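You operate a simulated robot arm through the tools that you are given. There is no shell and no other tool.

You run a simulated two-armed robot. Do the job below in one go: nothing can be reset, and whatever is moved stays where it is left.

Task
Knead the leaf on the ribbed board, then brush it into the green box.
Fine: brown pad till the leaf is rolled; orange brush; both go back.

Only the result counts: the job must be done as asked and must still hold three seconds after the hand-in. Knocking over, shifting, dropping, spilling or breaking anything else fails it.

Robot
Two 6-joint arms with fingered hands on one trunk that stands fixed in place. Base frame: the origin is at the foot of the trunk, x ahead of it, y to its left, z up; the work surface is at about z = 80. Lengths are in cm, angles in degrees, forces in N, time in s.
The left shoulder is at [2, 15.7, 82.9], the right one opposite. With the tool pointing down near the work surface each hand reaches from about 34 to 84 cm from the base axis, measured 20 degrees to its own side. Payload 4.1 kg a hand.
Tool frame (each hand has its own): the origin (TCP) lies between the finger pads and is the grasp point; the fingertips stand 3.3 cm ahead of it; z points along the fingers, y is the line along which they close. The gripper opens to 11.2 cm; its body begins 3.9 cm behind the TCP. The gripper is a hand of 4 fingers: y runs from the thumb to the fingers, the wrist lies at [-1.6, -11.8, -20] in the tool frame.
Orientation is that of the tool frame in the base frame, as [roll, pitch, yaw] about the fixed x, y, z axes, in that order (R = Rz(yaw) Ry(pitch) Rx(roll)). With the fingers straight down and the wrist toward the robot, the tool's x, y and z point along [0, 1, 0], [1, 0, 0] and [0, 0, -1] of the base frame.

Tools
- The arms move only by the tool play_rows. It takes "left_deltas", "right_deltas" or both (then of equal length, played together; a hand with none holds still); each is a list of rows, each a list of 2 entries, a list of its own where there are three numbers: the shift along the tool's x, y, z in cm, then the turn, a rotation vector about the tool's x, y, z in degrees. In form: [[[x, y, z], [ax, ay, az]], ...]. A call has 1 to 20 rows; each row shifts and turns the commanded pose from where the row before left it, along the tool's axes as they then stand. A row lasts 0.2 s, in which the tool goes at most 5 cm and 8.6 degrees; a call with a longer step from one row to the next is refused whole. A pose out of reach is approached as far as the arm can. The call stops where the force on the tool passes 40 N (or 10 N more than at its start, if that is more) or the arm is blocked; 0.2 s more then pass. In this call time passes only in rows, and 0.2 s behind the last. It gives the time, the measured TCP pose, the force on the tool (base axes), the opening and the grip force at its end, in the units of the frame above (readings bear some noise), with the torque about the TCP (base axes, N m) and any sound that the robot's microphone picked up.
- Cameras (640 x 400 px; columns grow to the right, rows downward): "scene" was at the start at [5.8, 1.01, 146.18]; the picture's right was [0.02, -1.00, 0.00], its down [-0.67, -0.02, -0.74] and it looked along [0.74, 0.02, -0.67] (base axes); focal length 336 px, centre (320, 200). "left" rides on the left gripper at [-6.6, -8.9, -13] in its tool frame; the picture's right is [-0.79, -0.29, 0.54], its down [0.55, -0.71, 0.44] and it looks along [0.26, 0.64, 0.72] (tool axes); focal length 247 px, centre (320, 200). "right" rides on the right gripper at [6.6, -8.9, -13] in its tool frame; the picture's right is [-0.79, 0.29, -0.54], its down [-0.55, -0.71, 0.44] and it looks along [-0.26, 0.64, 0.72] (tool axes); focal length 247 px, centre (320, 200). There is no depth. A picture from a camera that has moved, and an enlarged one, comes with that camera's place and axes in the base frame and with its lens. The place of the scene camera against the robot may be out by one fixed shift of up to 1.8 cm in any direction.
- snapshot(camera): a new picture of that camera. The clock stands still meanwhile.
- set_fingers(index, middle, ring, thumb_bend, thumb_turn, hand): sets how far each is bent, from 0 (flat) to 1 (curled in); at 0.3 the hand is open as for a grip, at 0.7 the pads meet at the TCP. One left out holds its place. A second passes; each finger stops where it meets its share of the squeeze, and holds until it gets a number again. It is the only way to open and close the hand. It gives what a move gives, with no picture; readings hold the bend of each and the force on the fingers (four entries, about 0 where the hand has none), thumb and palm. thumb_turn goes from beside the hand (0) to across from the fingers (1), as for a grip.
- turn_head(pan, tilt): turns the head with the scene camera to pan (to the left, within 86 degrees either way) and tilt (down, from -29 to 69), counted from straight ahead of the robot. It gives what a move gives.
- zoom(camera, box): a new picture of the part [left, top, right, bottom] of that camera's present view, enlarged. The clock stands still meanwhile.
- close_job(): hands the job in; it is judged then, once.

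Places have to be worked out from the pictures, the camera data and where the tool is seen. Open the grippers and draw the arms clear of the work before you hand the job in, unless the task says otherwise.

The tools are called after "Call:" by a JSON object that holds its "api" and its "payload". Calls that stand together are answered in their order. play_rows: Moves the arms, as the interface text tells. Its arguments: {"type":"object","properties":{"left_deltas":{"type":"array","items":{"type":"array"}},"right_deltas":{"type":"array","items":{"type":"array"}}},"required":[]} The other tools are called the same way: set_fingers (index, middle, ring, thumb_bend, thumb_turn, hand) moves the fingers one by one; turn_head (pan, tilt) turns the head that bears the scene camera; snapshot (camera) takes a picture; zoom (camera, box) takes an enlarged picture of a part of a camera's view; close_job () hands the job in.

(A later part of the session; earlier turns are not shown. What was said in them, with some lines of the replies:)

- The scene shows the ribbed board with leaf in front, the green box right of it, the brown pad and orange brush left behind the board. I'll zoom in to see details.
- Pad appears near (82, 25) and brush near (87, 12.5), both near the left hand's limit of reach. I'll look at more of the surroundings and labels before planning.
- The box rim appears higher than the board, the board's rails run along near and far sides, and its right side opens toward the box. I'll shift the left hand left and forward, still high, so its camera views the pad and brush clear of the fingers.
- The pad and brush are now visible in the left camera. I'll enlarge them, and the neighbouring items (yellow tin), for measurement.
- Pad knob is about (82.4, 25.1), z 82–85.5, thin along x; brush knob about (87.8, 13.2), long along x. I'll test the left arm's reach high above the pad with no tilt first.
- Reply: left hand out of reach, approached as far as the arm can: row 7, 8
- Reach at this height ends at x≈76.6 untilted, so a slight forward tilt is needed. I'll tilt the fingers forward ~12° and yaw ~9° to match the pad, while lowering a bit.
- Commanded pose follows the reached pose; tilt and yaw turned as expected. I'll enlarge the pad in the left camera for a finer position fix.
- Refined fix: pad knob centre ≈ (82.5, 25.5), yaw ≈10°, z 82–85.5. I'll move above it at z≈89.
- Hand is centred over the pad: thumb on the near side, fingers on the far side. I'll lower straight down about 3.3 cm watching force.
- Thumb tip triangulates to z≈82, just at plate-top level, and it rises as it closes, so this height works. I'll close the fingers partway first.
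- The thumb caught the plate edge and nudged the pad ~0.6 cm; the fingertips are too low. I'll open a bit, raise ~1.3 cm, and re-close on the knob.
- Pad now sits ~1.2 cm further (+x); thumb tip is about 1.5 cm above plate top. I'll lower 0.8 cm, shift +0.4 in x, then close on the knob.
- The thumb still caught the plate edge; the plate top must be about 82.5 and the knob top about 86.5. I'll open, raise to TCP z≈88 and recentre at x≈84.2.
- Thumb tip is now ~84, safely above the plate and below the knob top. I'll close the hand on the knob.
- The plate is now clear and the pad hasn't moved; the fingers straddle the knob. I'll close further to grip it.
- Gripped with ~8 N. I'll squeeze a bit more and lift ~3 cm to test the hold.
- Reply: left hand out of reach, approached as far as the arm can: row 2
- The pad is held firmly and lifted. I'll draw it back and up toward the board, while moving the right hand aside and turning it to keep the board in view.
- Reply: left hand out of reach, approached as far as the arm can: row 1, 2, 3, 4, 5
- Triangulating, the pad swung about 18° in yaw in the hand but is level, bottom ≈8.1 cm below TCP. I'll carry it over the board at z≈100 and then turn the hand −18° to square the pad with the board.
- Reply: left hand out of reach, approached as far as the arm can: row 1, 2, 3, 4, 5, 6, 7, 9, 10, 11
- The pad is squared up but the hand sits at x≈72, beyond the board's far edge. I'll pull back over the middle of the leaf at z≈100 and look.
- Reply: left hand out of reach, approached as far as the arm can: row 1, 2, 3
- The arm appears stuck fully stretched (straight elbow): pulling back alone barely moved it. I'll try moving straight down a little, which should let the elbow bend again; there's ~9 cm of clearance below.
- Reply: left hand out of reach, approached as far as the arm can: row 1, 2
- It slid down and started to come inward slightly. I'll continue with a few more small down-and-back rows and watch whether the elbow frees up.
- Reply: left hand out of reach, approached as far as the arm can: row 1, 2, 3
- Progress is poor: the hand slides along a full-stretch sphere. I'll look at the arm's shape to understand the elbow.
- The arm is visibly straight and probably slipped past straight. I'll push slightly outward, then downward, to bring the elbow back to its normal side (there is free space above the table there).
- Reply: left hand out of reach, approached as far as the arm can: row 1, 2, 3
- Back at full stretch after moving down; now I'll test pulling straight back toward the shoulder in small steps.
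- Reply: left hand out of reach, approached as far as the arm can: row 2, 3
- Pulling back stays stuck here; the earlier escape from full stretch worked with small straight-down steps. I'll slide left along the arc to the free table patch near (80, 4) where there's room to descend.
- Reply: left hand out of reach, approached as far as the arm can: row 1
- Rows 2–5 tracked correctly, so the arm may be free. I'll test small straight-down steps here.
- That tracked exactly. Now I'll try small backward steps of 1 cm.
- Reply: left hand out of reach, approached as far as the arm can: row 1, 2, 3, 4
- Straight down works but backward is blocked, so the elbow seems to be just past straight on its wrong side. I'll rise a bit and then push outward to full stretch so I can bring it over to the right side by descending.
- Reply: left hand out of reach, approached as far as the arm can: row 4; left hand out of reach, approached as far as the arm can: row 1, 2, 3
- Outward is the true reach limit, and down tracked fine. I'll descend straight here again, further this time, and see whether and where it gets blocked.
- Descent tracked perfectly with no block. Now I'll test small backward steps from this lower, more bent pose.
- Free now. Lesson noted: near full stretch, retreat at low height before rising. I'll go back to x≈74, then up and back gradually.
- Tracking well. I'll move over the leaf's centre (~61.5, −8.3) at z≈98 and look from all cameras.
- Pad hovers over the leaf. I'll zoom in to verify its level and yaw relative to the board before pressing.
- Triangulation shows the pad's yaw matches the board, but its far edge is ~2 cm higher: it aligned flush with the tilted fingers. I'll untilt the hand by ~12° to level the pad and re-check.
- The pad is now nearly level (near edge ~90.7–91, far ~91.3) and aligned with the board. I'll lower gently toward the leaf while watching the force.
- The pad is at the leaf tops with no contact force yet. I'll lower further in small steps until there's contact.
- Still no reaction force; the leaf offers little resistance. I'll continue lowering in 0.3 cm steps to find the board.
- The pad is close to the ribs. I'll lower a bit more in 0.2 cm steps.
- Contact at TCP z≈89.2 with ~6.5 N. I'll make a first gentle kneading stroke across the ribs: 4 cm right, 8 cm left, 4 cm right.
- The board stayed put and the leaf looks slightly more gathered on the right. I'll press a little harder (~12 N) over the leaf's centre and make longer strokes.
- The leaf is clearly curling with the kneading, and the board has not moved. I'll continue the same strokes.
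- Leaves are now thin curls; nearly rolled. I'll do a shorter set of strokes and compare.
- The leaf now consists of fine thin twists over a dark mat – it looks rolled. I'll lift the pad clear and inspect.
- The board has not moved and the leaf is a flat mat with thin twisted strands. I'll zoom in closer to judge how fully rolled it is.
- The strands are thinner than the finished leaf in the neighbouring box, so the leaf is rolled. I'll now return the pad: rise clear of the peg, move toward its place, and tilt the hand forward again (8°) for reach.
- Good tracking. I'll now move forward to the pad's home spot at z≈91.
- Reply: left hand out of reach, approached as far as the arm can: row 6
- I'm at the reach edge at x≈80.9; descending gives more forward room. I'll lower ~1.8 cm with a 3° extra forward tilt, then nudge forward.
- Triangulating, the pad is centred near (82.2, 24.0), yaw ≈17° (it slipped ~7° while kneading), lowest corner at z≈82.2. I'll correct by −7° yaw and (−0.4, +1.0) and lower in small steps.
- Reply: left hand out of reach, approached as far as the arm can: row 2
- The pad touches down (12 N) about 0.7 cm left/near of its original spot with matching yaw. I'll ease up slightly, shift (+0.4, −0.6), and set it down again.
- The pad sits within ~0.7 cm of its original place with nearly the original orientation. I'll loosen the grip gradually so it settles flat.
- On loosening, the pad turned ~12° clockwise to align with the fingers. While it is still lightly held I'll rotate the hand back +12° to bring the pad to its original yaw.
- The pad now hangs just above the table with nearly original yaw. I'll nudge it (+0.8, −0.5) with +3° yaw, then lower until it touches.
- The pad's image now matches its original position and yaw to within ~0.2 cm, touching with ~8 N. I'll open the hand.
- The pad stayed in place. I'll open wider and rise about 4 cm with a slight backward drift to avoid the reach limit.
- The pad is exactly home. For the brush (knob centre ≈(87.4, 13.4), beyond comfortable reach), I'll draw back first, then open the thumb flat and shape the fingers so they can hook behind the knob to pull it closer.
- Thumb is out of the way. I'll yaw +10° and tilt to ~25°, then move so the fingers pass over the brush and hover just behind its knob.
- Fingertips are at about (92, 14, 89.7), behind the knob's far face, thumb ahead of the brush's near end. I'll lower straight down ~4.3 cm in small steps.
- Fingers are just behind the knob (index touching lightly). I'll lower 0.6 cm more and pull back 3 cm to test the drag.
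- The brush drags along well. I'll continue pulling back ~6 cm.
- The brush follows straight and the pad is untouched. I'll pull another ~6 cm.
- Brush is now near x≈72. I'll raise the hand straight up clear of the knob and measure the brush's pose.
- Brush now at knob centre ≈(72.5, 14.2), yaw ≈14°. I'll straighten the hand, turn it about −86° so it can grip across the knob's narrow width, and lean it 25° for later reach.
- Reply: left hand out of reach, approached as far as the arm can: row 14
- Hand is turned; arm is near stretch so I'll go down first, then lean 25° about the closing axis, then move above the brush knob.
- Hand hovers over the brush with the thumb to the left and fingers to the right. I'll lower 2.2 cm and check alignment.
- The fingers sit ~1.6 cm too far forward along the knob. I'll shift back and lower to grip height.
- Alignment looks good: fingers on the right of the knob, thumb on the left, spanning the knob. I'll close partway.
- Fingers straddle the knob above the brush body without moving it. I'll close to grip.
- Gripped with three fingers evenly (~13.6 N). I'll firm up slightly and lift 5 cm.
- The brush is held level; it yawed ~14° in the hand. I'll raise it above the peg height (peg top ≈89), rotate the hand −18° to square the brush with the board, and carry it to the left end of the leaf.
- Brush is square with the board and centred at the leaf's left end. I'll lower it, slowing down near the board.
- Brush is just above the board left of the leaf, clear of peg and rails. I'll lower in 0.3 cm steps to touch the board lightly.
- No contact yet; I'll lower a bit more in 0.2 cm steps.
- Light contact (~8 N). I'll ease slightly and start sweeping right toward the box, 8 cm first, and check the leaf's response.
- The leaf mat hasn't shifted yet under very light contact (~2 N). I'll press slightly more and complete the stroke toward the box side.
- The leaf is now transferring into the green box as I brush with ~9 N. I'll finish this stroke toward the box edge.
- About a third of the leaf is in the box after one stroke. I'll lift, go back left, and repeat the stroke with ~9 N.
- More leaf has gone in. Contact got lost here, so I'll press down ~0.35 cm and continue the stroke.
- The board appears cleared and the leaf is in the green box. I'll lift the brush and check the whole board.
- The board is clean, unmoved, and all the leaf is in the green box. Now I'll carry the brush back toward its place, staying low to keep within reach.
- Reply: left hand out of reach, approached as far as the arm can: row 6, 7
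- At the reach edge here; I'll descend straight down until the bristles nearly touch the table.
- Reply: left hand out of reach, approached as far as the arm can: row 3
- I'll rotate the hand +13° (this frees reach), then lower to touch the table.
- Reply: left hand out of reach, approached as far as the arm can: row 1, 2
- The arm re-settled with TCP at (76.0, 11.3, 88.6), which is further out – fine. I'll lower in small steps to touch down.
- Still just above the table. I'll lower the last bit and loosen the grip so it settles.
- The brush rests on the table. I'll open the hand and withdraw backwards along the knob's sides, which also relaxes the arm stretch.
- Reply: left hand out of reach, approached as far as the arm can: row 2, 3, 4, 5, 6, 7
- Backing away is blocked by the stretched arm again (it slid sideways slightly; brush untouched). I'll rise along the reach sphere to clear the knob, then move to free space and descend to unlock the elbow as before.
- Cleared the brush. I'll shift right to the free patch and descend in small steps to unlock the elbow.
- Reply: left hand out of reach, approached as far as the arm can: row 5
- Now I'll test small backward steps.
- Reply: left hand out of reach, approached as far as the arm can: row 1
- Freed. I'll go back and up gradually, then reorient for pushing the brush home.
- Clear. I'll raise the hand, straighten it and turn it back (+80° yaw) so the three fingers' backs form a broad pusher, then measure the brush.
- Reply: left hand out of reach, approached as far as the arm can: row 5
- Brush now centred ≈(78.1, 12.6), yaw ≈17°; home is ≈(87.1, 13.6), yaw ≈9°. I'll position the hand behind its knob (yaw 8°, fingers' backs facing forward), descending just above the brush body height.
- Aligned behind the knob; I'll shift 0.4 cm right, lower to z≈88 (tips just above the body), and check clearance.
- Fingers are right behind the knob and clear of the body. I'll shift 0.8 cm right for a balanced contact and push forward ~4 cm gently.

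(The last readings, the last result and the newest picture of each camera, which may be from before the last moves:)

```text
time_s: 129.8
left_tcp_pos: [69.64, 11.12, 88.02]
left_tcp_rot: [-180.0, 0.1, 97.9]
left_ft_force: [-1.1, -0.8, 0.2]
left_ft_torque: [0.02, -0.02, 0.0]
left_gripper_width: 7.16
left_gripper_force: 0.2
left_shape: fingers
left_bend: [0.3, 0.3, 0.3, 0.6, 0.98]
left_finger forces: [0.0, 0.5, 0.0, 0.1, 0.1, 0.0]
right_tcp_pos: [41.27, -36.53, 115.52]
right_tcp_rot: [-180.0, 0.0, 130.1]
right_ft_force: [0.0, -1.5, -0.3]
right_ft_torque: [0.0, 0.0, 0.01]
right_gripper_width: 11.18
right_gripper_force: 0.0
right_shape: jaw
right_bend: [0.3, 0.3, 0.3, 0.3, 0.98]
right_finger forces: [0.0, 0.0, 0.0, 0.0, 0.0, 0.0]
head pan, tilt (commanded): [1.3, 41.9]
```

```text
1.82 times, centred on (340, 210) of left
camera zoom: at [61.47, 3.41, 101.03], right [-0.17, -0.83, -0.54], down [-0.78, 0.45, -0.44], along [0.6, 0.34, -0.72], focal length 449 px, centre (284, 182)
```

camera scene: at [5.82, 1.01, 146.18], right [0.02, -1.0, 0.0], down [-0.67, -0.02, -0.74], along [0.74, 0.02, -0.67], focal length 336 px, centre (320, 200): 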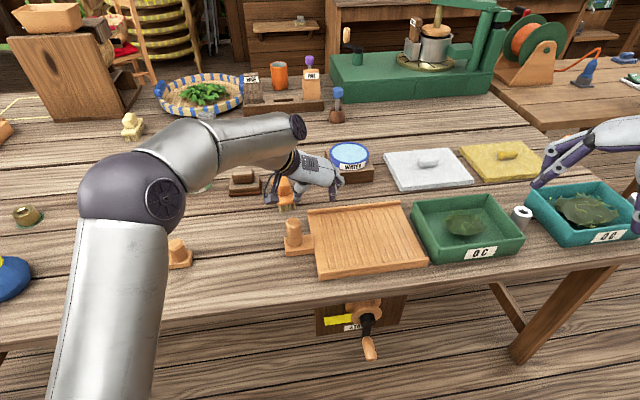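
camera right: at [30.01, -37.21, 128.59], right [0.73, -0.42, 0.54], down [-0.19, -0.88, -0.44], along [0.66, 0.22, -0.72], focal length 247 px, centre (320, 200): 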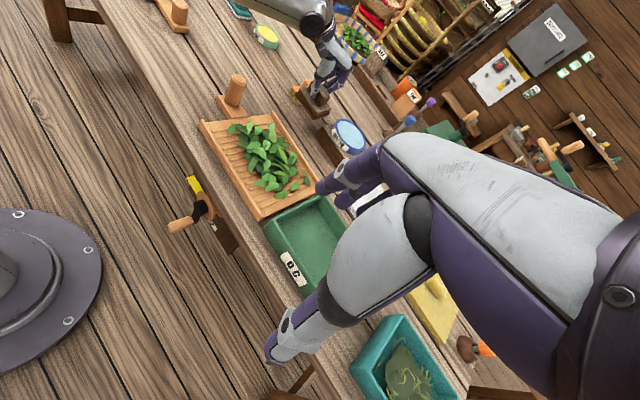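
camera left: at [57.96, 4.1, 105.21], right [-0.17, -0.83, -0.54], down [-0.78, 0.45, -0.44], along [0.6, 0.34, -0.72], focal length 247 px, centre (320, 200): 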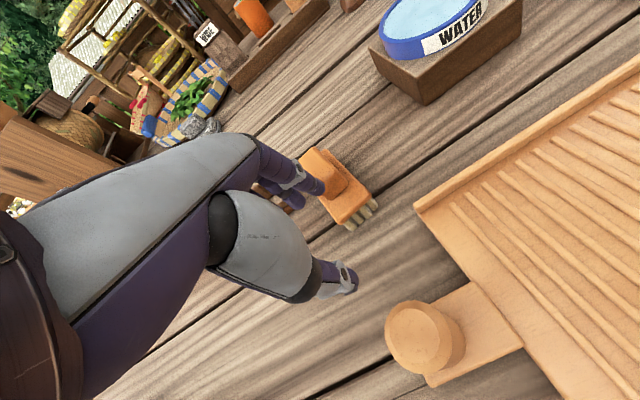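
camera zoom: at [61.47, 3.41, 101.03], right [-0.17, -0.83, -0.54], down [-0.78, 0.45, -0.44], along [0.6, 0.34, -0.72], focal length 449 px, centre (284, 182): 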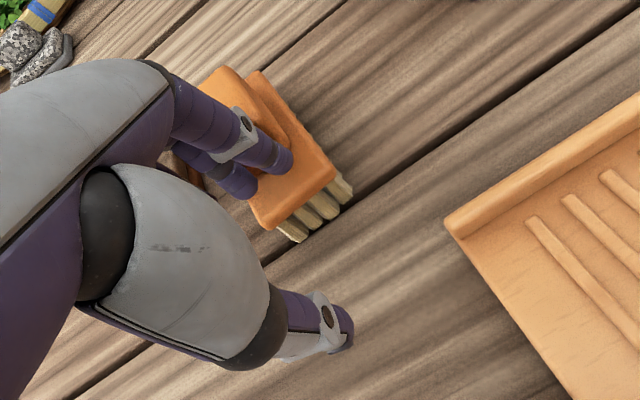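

The brush is sliding forward and straightening. I'll continue pushing ~3 cm.

Call:
{"api": "play_rows", "payload": {"left_deltas": [[[0, 0.8, 0], [0, 0, 0]], [[0, 0.8, 0], [0, 0, 0]], [[0, 0.8, 0], [0, 0, 0]], [[0, 0.8, 0], [0, 0, 0]]]}}

Call:
{"api": "zoom", "payload": {"camera": "right", "box": [220, 20, 340, 120]}}

Call:
{"api": "zoom", "payload": {"camera": "scene", "box": [210, 110, 370, 230]}}

Call:
{"api": "zoom", "payload": {"camera": "left", "box": [220, 100, 460, 320]}}

```text
time_s: 130.8
left_tcp_pos: [72.75, 11.53, 87.9]
left_tcp_rot: [180.0, 0.3, 97.9]
left_ft_force: [-1.4, 0.6, -0.3]
left_ft_torque: [0.01, 0.0, -0.06]
left_gripper_width: 7.17
left_gripper_force: 0.3
left_shape: fingers
left_bend: [0.3, 0.3, 0.3, 0.6, 0.98]
left_finger forces: [0.1, 0.4, 0.1, 0.0, 0.0, 0.0]
right_tcp_pos: [41.23, -36.42, 115.44]
right_tcp_rot: [-180.0, 0.0, 130.0]
right_ft_force: [0.4, -0.6, -0.7]
right_ft_torque: [-0.03, -0.06, 0.02]
right_gripper_width: 11.16
right_gripper_force: 0.0
right_shape: jaw
right_bend: [0.3, 0.3, 0.3, 0.3, 0.98]
right_finger forces: [0.0, 0.0, 0.1, 0.0, 0.1, 0.1]
head pan, tilt (commanded): [1.3, 41.9]
```

```text
4.00 times, centred on (280, 70) of right
camera zoom: at [30.0, -37.16, 128.61], right [0.73, -0.42, 0.54], down [-0.19, -0.88, -0.44], along [0.66, 0.22, -0.72], focal length 988 px, centre (480, 720)
```

zoom: 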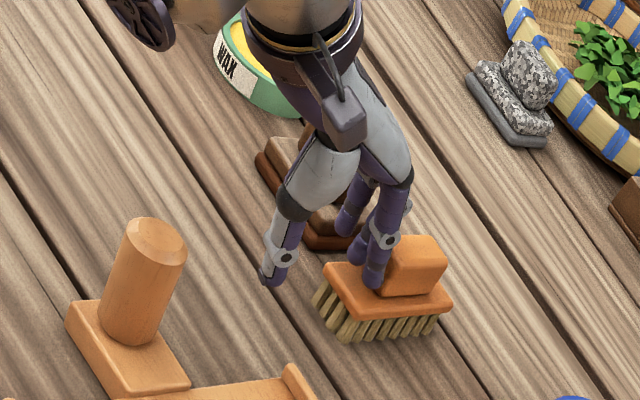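

```text
3.33 times, centred on (290, 170) of scene
camera zoom: at [5.79, 1.01, 146.18], right [0.02, -1.0, 0.0], down [-0.67, -0.02, -0.74], along [0.74, 0.02, -0.67], focal length 1119 px, centre (420, 300)
```

zoom: 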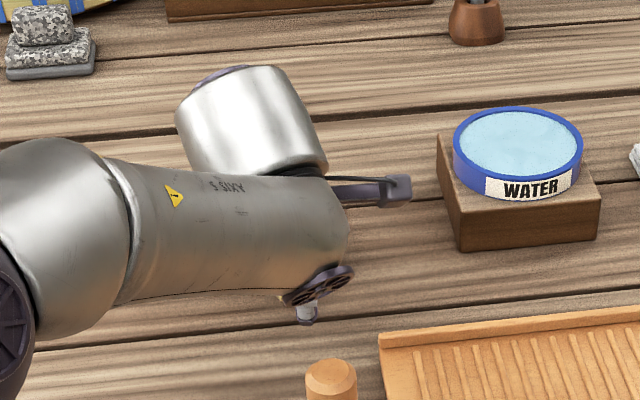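

```text
1.82 times, centred on (340, 210) of left
camera zoom: at [64.61, 3.86, 100.98], right [-0.17, -0.83, -0.54], down [-0.78, 0.45, -0.44], along [0.6, 0.34, -0.72], focal length 449 px, centre (284, 182)
```

zoom: 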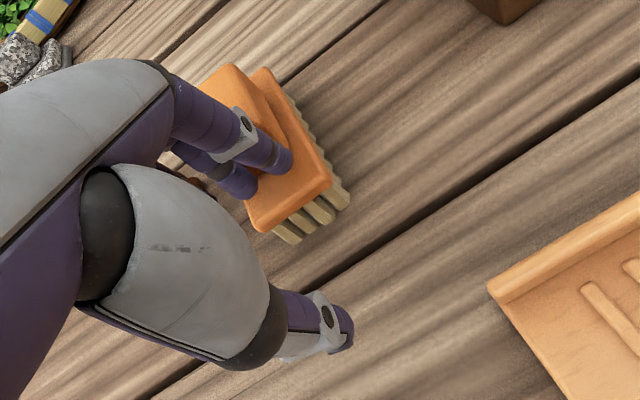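

By comparing with the home view, the brush needs about +4 cm more. I'll push 2.4 cm and re-compare.

Call:
{"api": "play_rows", "payload": {"left_deltas": [[[0, 0.8, 0], [0, 0, 0]], [[0, 0.8, 0], [0, 0, 0]], [[0, 0.8, 0], [0, 0, 0]]]}}

Call:
{"api": "zoom", "payload": {"camera": "right", "box": [220, 20, 340, 120]}}

Call:
{"api": "zoom", "payload": {"camera": "scene", "box": [210, 140, 310, 205]}}

```text
time_s: 131.6
left_tcp_pos: [75.05, 11.69, 88.0]
left_tcp_rot: [-180.0, 0.1, 97.9]
left_ft_force: [-1.4, -0.4, 0.2]
left_ft_torque: [0.01, -0.02, -0.03]
left_gripper_width: 7.15
left_gripper_force: 0.5
left_shape: fingers
left_bend: [0.3, 0.3, 0.3, 0.6, 0.98]
left_finger forces: [0.0, 0.6, 0.0, 0.0, 0.1, 0.1]
right_tcp_pos: [41.2, -36.41, 115.53]
right_tcp_rot: [179.9, 0.0, 130.1]
right_ft_force: [0.0, 0.5, -0.1]
right_ft_torque: [0.03, 0.02, -0.01]
right_gripper_width: 11.17
right_gripper_force: 0.1
right_shape: jaw
right_bend: [0.3, 0.3, 0.3, 0.3, 0.98]
right_finger forces: [0.1, 0.0, 0.1, 0.0, 0.0, 0.0]
head pan, tilt (commanded): [1.3, 41.9]
```

```text
4.00 times, centred on (280, 70) of right
camera zoom: at [30.0, -37.16, 128.61], right [0.73, -0.42, 0.54], down [-0.19, -0.88, -0.44], along [0.66, 0.22, -0.72], focal length 988 px, centre (480, 720)
```

zoom: 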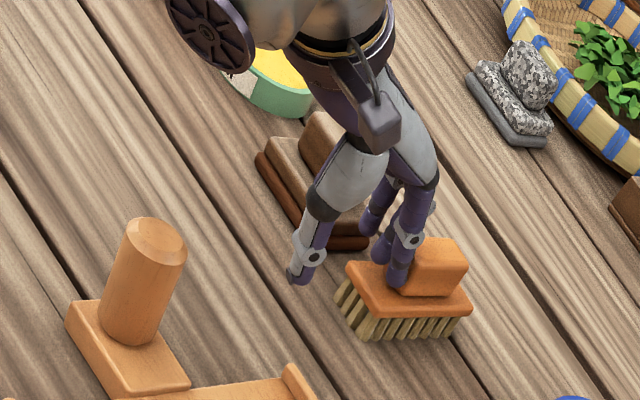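

```text
6.15 times, centred on (260, 172) of scene
camera zoom: at [5.79, 1.01, 146.18], right [0.02, -1.0, 0.0], down [-0.67, -0.02, -0.74], along [0.74, 0.02, -0.67], focal length 2066 px, centre (689, 369)
```

zoom: 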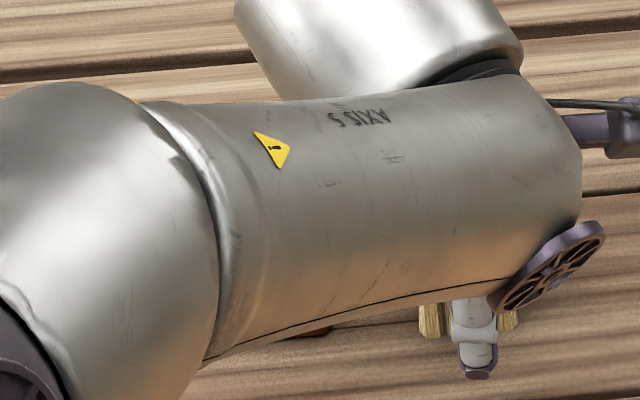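

Orientation now matches home; about 1.9 cm remains. I'll push the last bit.

Call:
{"api": "play_rows", "payload": {"left_deltas": [[[-0.05, 0.65, 0], [0, 0, 0]], [[-0.05, 0.65, 0], [0, 0, 0]], [[-0.05, 0.6, 0], [0, 0, 0]]]}}

Call:
{"api": "zoom", "payload": {"camera": "right", "box": [220, 20, 340, 120]}}

Call:
{"api": "zoom", "payload": {"camera": "scene", "box": [210, 140, 310, 205]}}

```text
time_s: 132.4
left_tcp_pos: [76.82, 11.83, 87.91]
left_tcp_rot: [180.0, 0.1, 98.0]
left_ft_force: [0.1, 0.0, 0.1]
left_ft_torque: [0.01, -0.04, -0.01]
left_gripper_width: 7.17
left_gripper_force: 0.0
left_shape: fingers
left_bend: [0.3, 0.3, 0.3, 0.6, 0.98]
left_finger forces: [0.0, 0.3, 0.1, 0.0, 0.1, 0.0]
right_tcp_pos: [41.21, -36.48, 115.52]
right_tcp_rot: [-179.9, 0.1, 130.0]
right_ft_force: [0.0, 0.3, 0.5]
right_ft_torque: [-0.02, 0.0, 0.0]
right_gripper_width: 11.15
right_gripper_force: 0.0
right_shape: jaw
right_bend: [0.3, 0.3, 0.3, 0.3, 0.98]
right_finger forces: [0.1, 0.0, 0.0, 0.0, 0.1, 0.1]
head pan, tilt (commanded): [1.3, 41.9]
```

```text
4.00 times, centred on (280, 70) of right
camera zoom: at [30.0, -37.16, 128.61], right [0.73, -0.42, 0.54], down [-0.19, -0.88, -0.44], along [0.66, 0.22, -0.72], focal length 988 px, centre (480, 720)
```

zoom: 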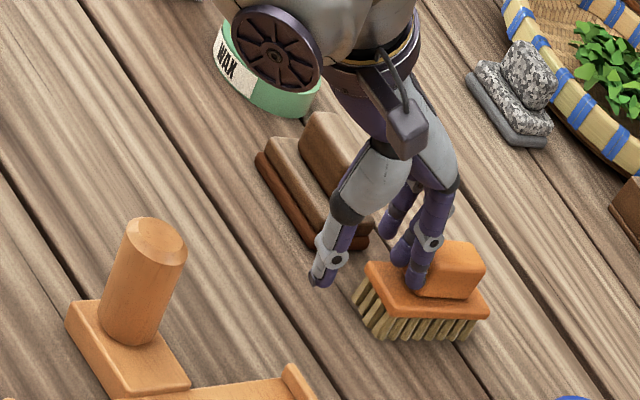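

```text
6.15 times, centred on (260, 172) of scene
camera zoom: at [5.79, 1.01, 146.18], right [0.02, -1.0, 0.0], down [-0.67, -0.02, -0.74], along [0.74, 0.02, -0.67], focal length 2066 px, centre (689, 369)
```

zoom: 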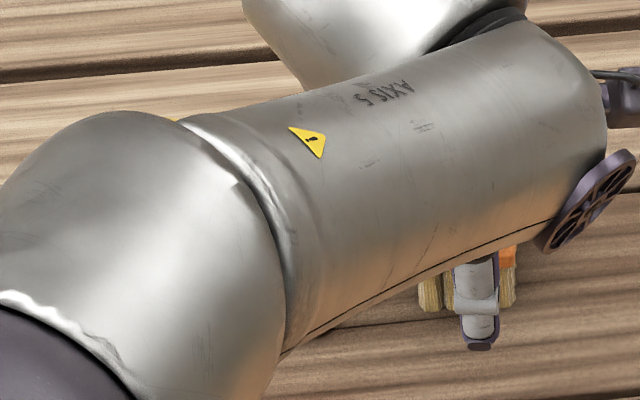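

The brush now coincides with its original position in the reference view. I'll withdraw the hand backwards in small steps at this height, then up.

Call:
{"api": "play_rows", "payload": {"left_deltas": [[[0, -0.4, 0], [0, 0, 0]], [[0, -0.5, 0], [0, 0, 0]], [[0, -0.6, 0], [0, 0, 0]], [[0, -0.8, 0], [0, 0, 0]], [[0, -1, 0], [0, 0, 0]], [[0, -1, -0.5], [0, 0, 0]], [[0, -1, -1], [0, 0, 0]], [[0, -1, -1.5], [0, 0, 0]], [[0, -1, -2], [0, 0, 0]], [[1.5, -2, -2], [0, 0, 0]], [[2, -3, -2], [0, 0, 0]], [[2, -3, -2], [0, 0, 0]], [[2, -3, -2], [0, 0, 0]]]}}

Call:
{"api": "snapshot", "payload": {"camera": "scene"}}

Call:
{"api": "zoom", "payload": {"camera": "right", "box": [220, 20, 340, 120]}}

Call:
{"api": "zoom", "payload": {"camera": "scene", "box": [210, 140, 310, 205]}}

```text
time_s: 135.2
left_tcp_pos: [57.76, 16.57, 100.87]
left_tcp_rot: [-180.0, 0.1, 97.8]
left_ft_force: [-0.5, -0.8, -0.6]
left_ft_torque: [0.03, 0.03, 0.02]
left_gripper_width: 7.18
left_gripper_force: 0.0
left_shape: fingers
left_bend: [0.3, 0.3, 0.3, 0.6, 0.98]
left_finger forces: [0.0, 0.1, 0.0, 0.1, 0.0, 0.1]
right_tcp_pos: [41.3, -36.55, 115.58]
right_tcp_rot: [180.0, 0.0, 130.0]
right_ft_force: [0.9, -0.2, -0.3]
right_ft_torque: [0.04, 0.06, 0.02]
right_gripper_width: 11.2
right_gripper_force: 0.0
right_shape: jaw
right_bend: [0.3, 0.3, 0.3, 0.3, 0.98]
right_finger forces: [0.0, 0.0, 0.0, 0.0, 0.1, 0.0]
head pan, tilt (commanded): [1.3, 41.9]
```

```text
taken
camera scene: at [5.85, 0.99, 146.17], right [0.02, -1.0, 0.0], down [-0.67, -0.01, -0.74], along [0.74, 0.02, -0.67], focal length 336 px, centre (320, 200)
```

scene: 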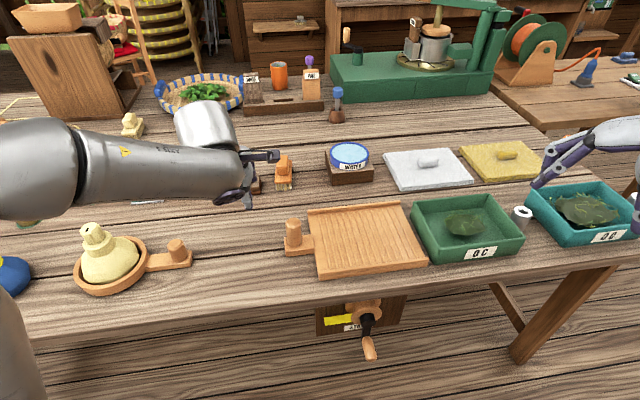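

```text
4.00 times, centred on (280, 70) of right
camera zoom: at [30.06, -37.19, 128.58], right [0.73, -0.42, 0.54], down [-0.19, -0.88, -0.44], along [0.66, 0.22, -0.72], focal length 988 px, centre (480, 720)
```

zoom: 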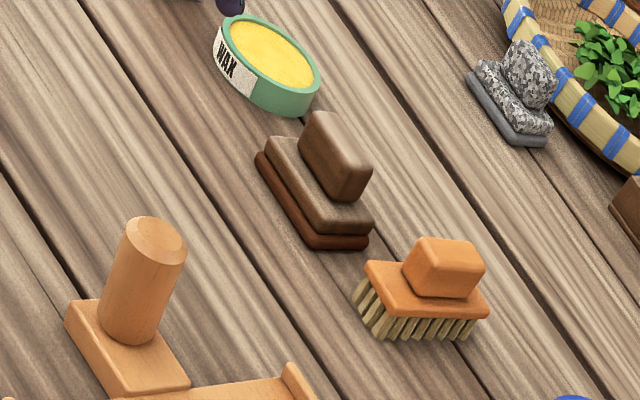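

```text
6.15 times, centred on (260, 172) of scene
camera zoom: at [5.85, 0.99, 146.17], right [0.02, -1.0, 0.0], down [-0.67, -0.01, -0.74], along [0.74, 0.02, -0.67], focal length 2066 px, centre (689, 369)
```

zoom: 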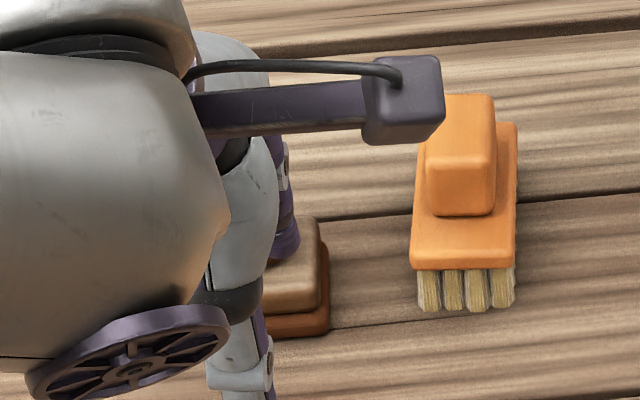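

The brush matches its home position (within ~0.3 cm, a few degrees). I'll retract the left arm to its starting area, open the hand, and do a final check of everything.

Call:
{"api": "play_rows", "payload": {"left_deltas": [[[0.5, -2.92, -2.6], [0, 0, 0]], [[0.5, -2.92, -2.6], [0, 0, 0]], [[0.5, -2.92, -2.6], [0, 0, 0]], [[0.5, -2.92, -2.6], [0, 0, 0]], [[0.5, -2.92, -2.6], [0, 0, 0]], [[0, 0, 0], [0, 0, 7.8]]]}}

Call:
{"api": "set_fingers", "payload": {"hand": "left", "index": 0.3, "middle": 0.3, "ring": 0.3, "thumb_bend": 0.3}}

Call:
{"api": "snapshot", "payload": {"camera": "scene"}}

Call:
{"api": "zoom", "payload": {"camera": "scene", "box": [390, 180, 550, 280]}}

Call:
{"api": "zoom", "payload": {"camera": "scene", "box": [200, 130, 400, 255]}}

Call:
{"api": "snapshot", "payload": {"camera": "right"}}

```text
time_s: 136.6
left_tcp_pos: [42.85, 17.36, 113.88]
left_tcp_rot: [-179.9, 0.1, 90.1]
left_ft_force: [0.3, -0.5, -0.3]
left_ft_torque: [0.04, 0.02, 0.0]
left_gripper_width: 7.17
left_gripper_force: 0.1
left_shape: fingers
left_bend: [0.3, 0.3, 0.3, 0.6, 0.98]
left_finger forces: [0.0, 0.0, 0.1, 0.0, 0.0, 0.0]
right_tcp_pos: [41.2, -36.45, 115.54]
right_tcp_rot: [180.0, 0.0, 130.0]
right_ft_force: [-0.1, -0.5, 0.2]
right_ft_torque: [0.02, 0.01, -0.01]
right_gripper_width: 11.14
right_gripper_force: 0.1
right_shape: jaw
right_bend: [0.3, 0.3, 0.3, 0.3, 0.98]
right_finger forces: [0.1, 0.1, 0.0, 0.1, 0.0, 0.0]
head pan, tilt (commanded): [1.3, 41.9]
```

```text
time_s: 137.6
left_tcp_pos: [43.0, 17.33, 114.03]
left_tcp_rot: [180.0, 0.2, 90.2]
left_ft_force: [-0.1, -0.2, -0.2]
left_ft_torque: [0.01, 0.01, -0.01]
left_gripper_width: 11.25
left_gripper_force: 0.1
left_shape: fingers
left_bend: [0.3, 0.3, 0.3, 0.3, 0.98]
left_finger forces: [0.1, 0.0, 0.0, 0.0, 0.0, 0.0]
right_tcp_pos: [41.2, -36.49, 115.62]
right_tcp_rot: [180.0, 0.0, 130.0]
right_ft_force: [0.2, -1.2, 0.3]
right_ft_torque: [0.0, -0.02, 0.03]
right_gripper_width: 11.18
right_gripper_force: 0.1
right_shape: jaw
right_bend: [0.3, 0.3, 0.3, 0.3, 0.98]
right_finger forces: [0.1, 0.0, 0.0, 0.0, 0.0, 0.0]
head pan, tilt (commanded): [1.3, 41.9]
```

```text
taken
camera scene: at [5.8, 1.01, 146.18], right [0.02, -1.0, 0.0], down [-0.67, -0.02, -0.74], along [0.74, 0.02, -0.67], focal length 336 px, centre (320, 200)
```

scene: 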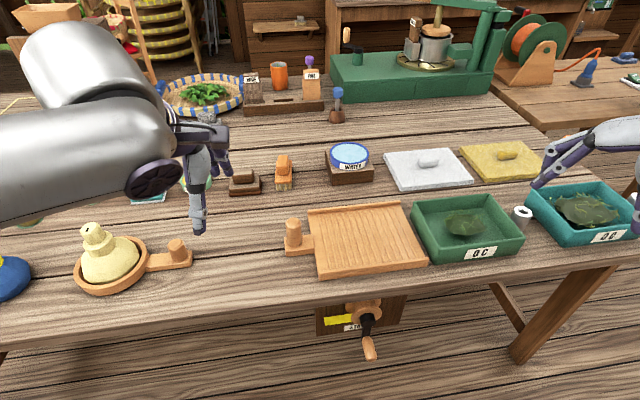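

```text
4.00 times, centred on (470, 230) of scene
camera zoom: at [5.8, 1.01, 146.18], right [0.02, -1.0, 0.0], down [-0.67, -0.02, -0.74], along [0.74, 0.02, -0.67], focal length 1343 px, centre (-280, 80)
```

zoom: 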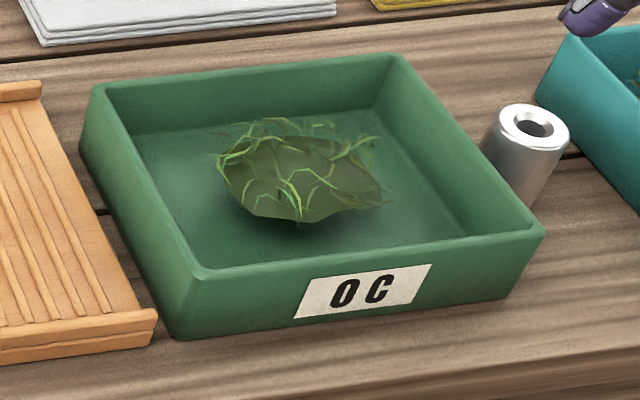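

```text
3.20 times, centred on (300, 192) of scene
camera zoom: at [5.8, 1.01, 146.18], right [0.02, -1.0, 0.0], down [-0.67, -0.02, -0.74], along [0.74, 0.02, -0.67], focal length 1074 px, centre (384, 224)
```

zoom: 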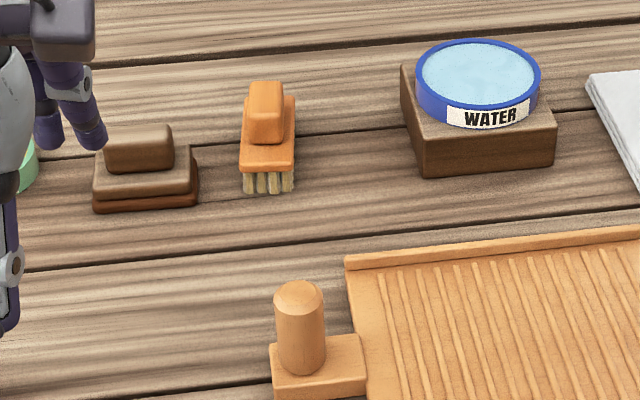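

```text
taken
camera right: at [30.01, -37.16, 128.6], right [0.73, -0.42, 0.54], down [-0.19, -0.88, -0.44], along [0.66, 0.22, -0.72], focal length 247 px, centre (320, 200)
```

right: 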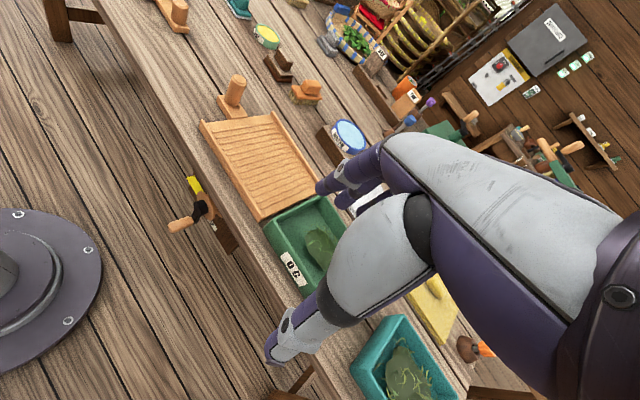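

Everything checks out: the leaf is rolled and lies in the green box, the board is clean and unmoved. The brown pad and orange brush are back in place, both hands are open and clear, and nothing else has shifted. I'll hand the job in.

Call:
{"api": "close_job", "payload": {}}

```text
The job is handed in.
```

The leaf was kneaded on the ribbed board with the brown pad until it was rolled. It was then brushed with the orange brush into the green box, and the job is handed in. I have not seen the judge's result.

- **Leaf:** it ended as fine, thin twists, thinner than the leaf already in the teal box beside it. I judged it rolled from the pictures, since no reading confirms it. The last views show the board empty and the leaf in the green box.
- **Brown pad:** it is back about 0.75 cm to the right of where it started, facing nearly as before.
- **Orange brush:** it is back within about 0.3 cm of its place, turned by roughly 4 degrees. It stood beyond easy reach, so I dragged it nearer before gripping it and pushed it home along the table at the end.
- **Everything else:** the board, boxes, water and other items look unmoved in the final pictures.
- **Arms:** the hands are open, with the left arm back at its starting pose and the right arm held high off to the side.
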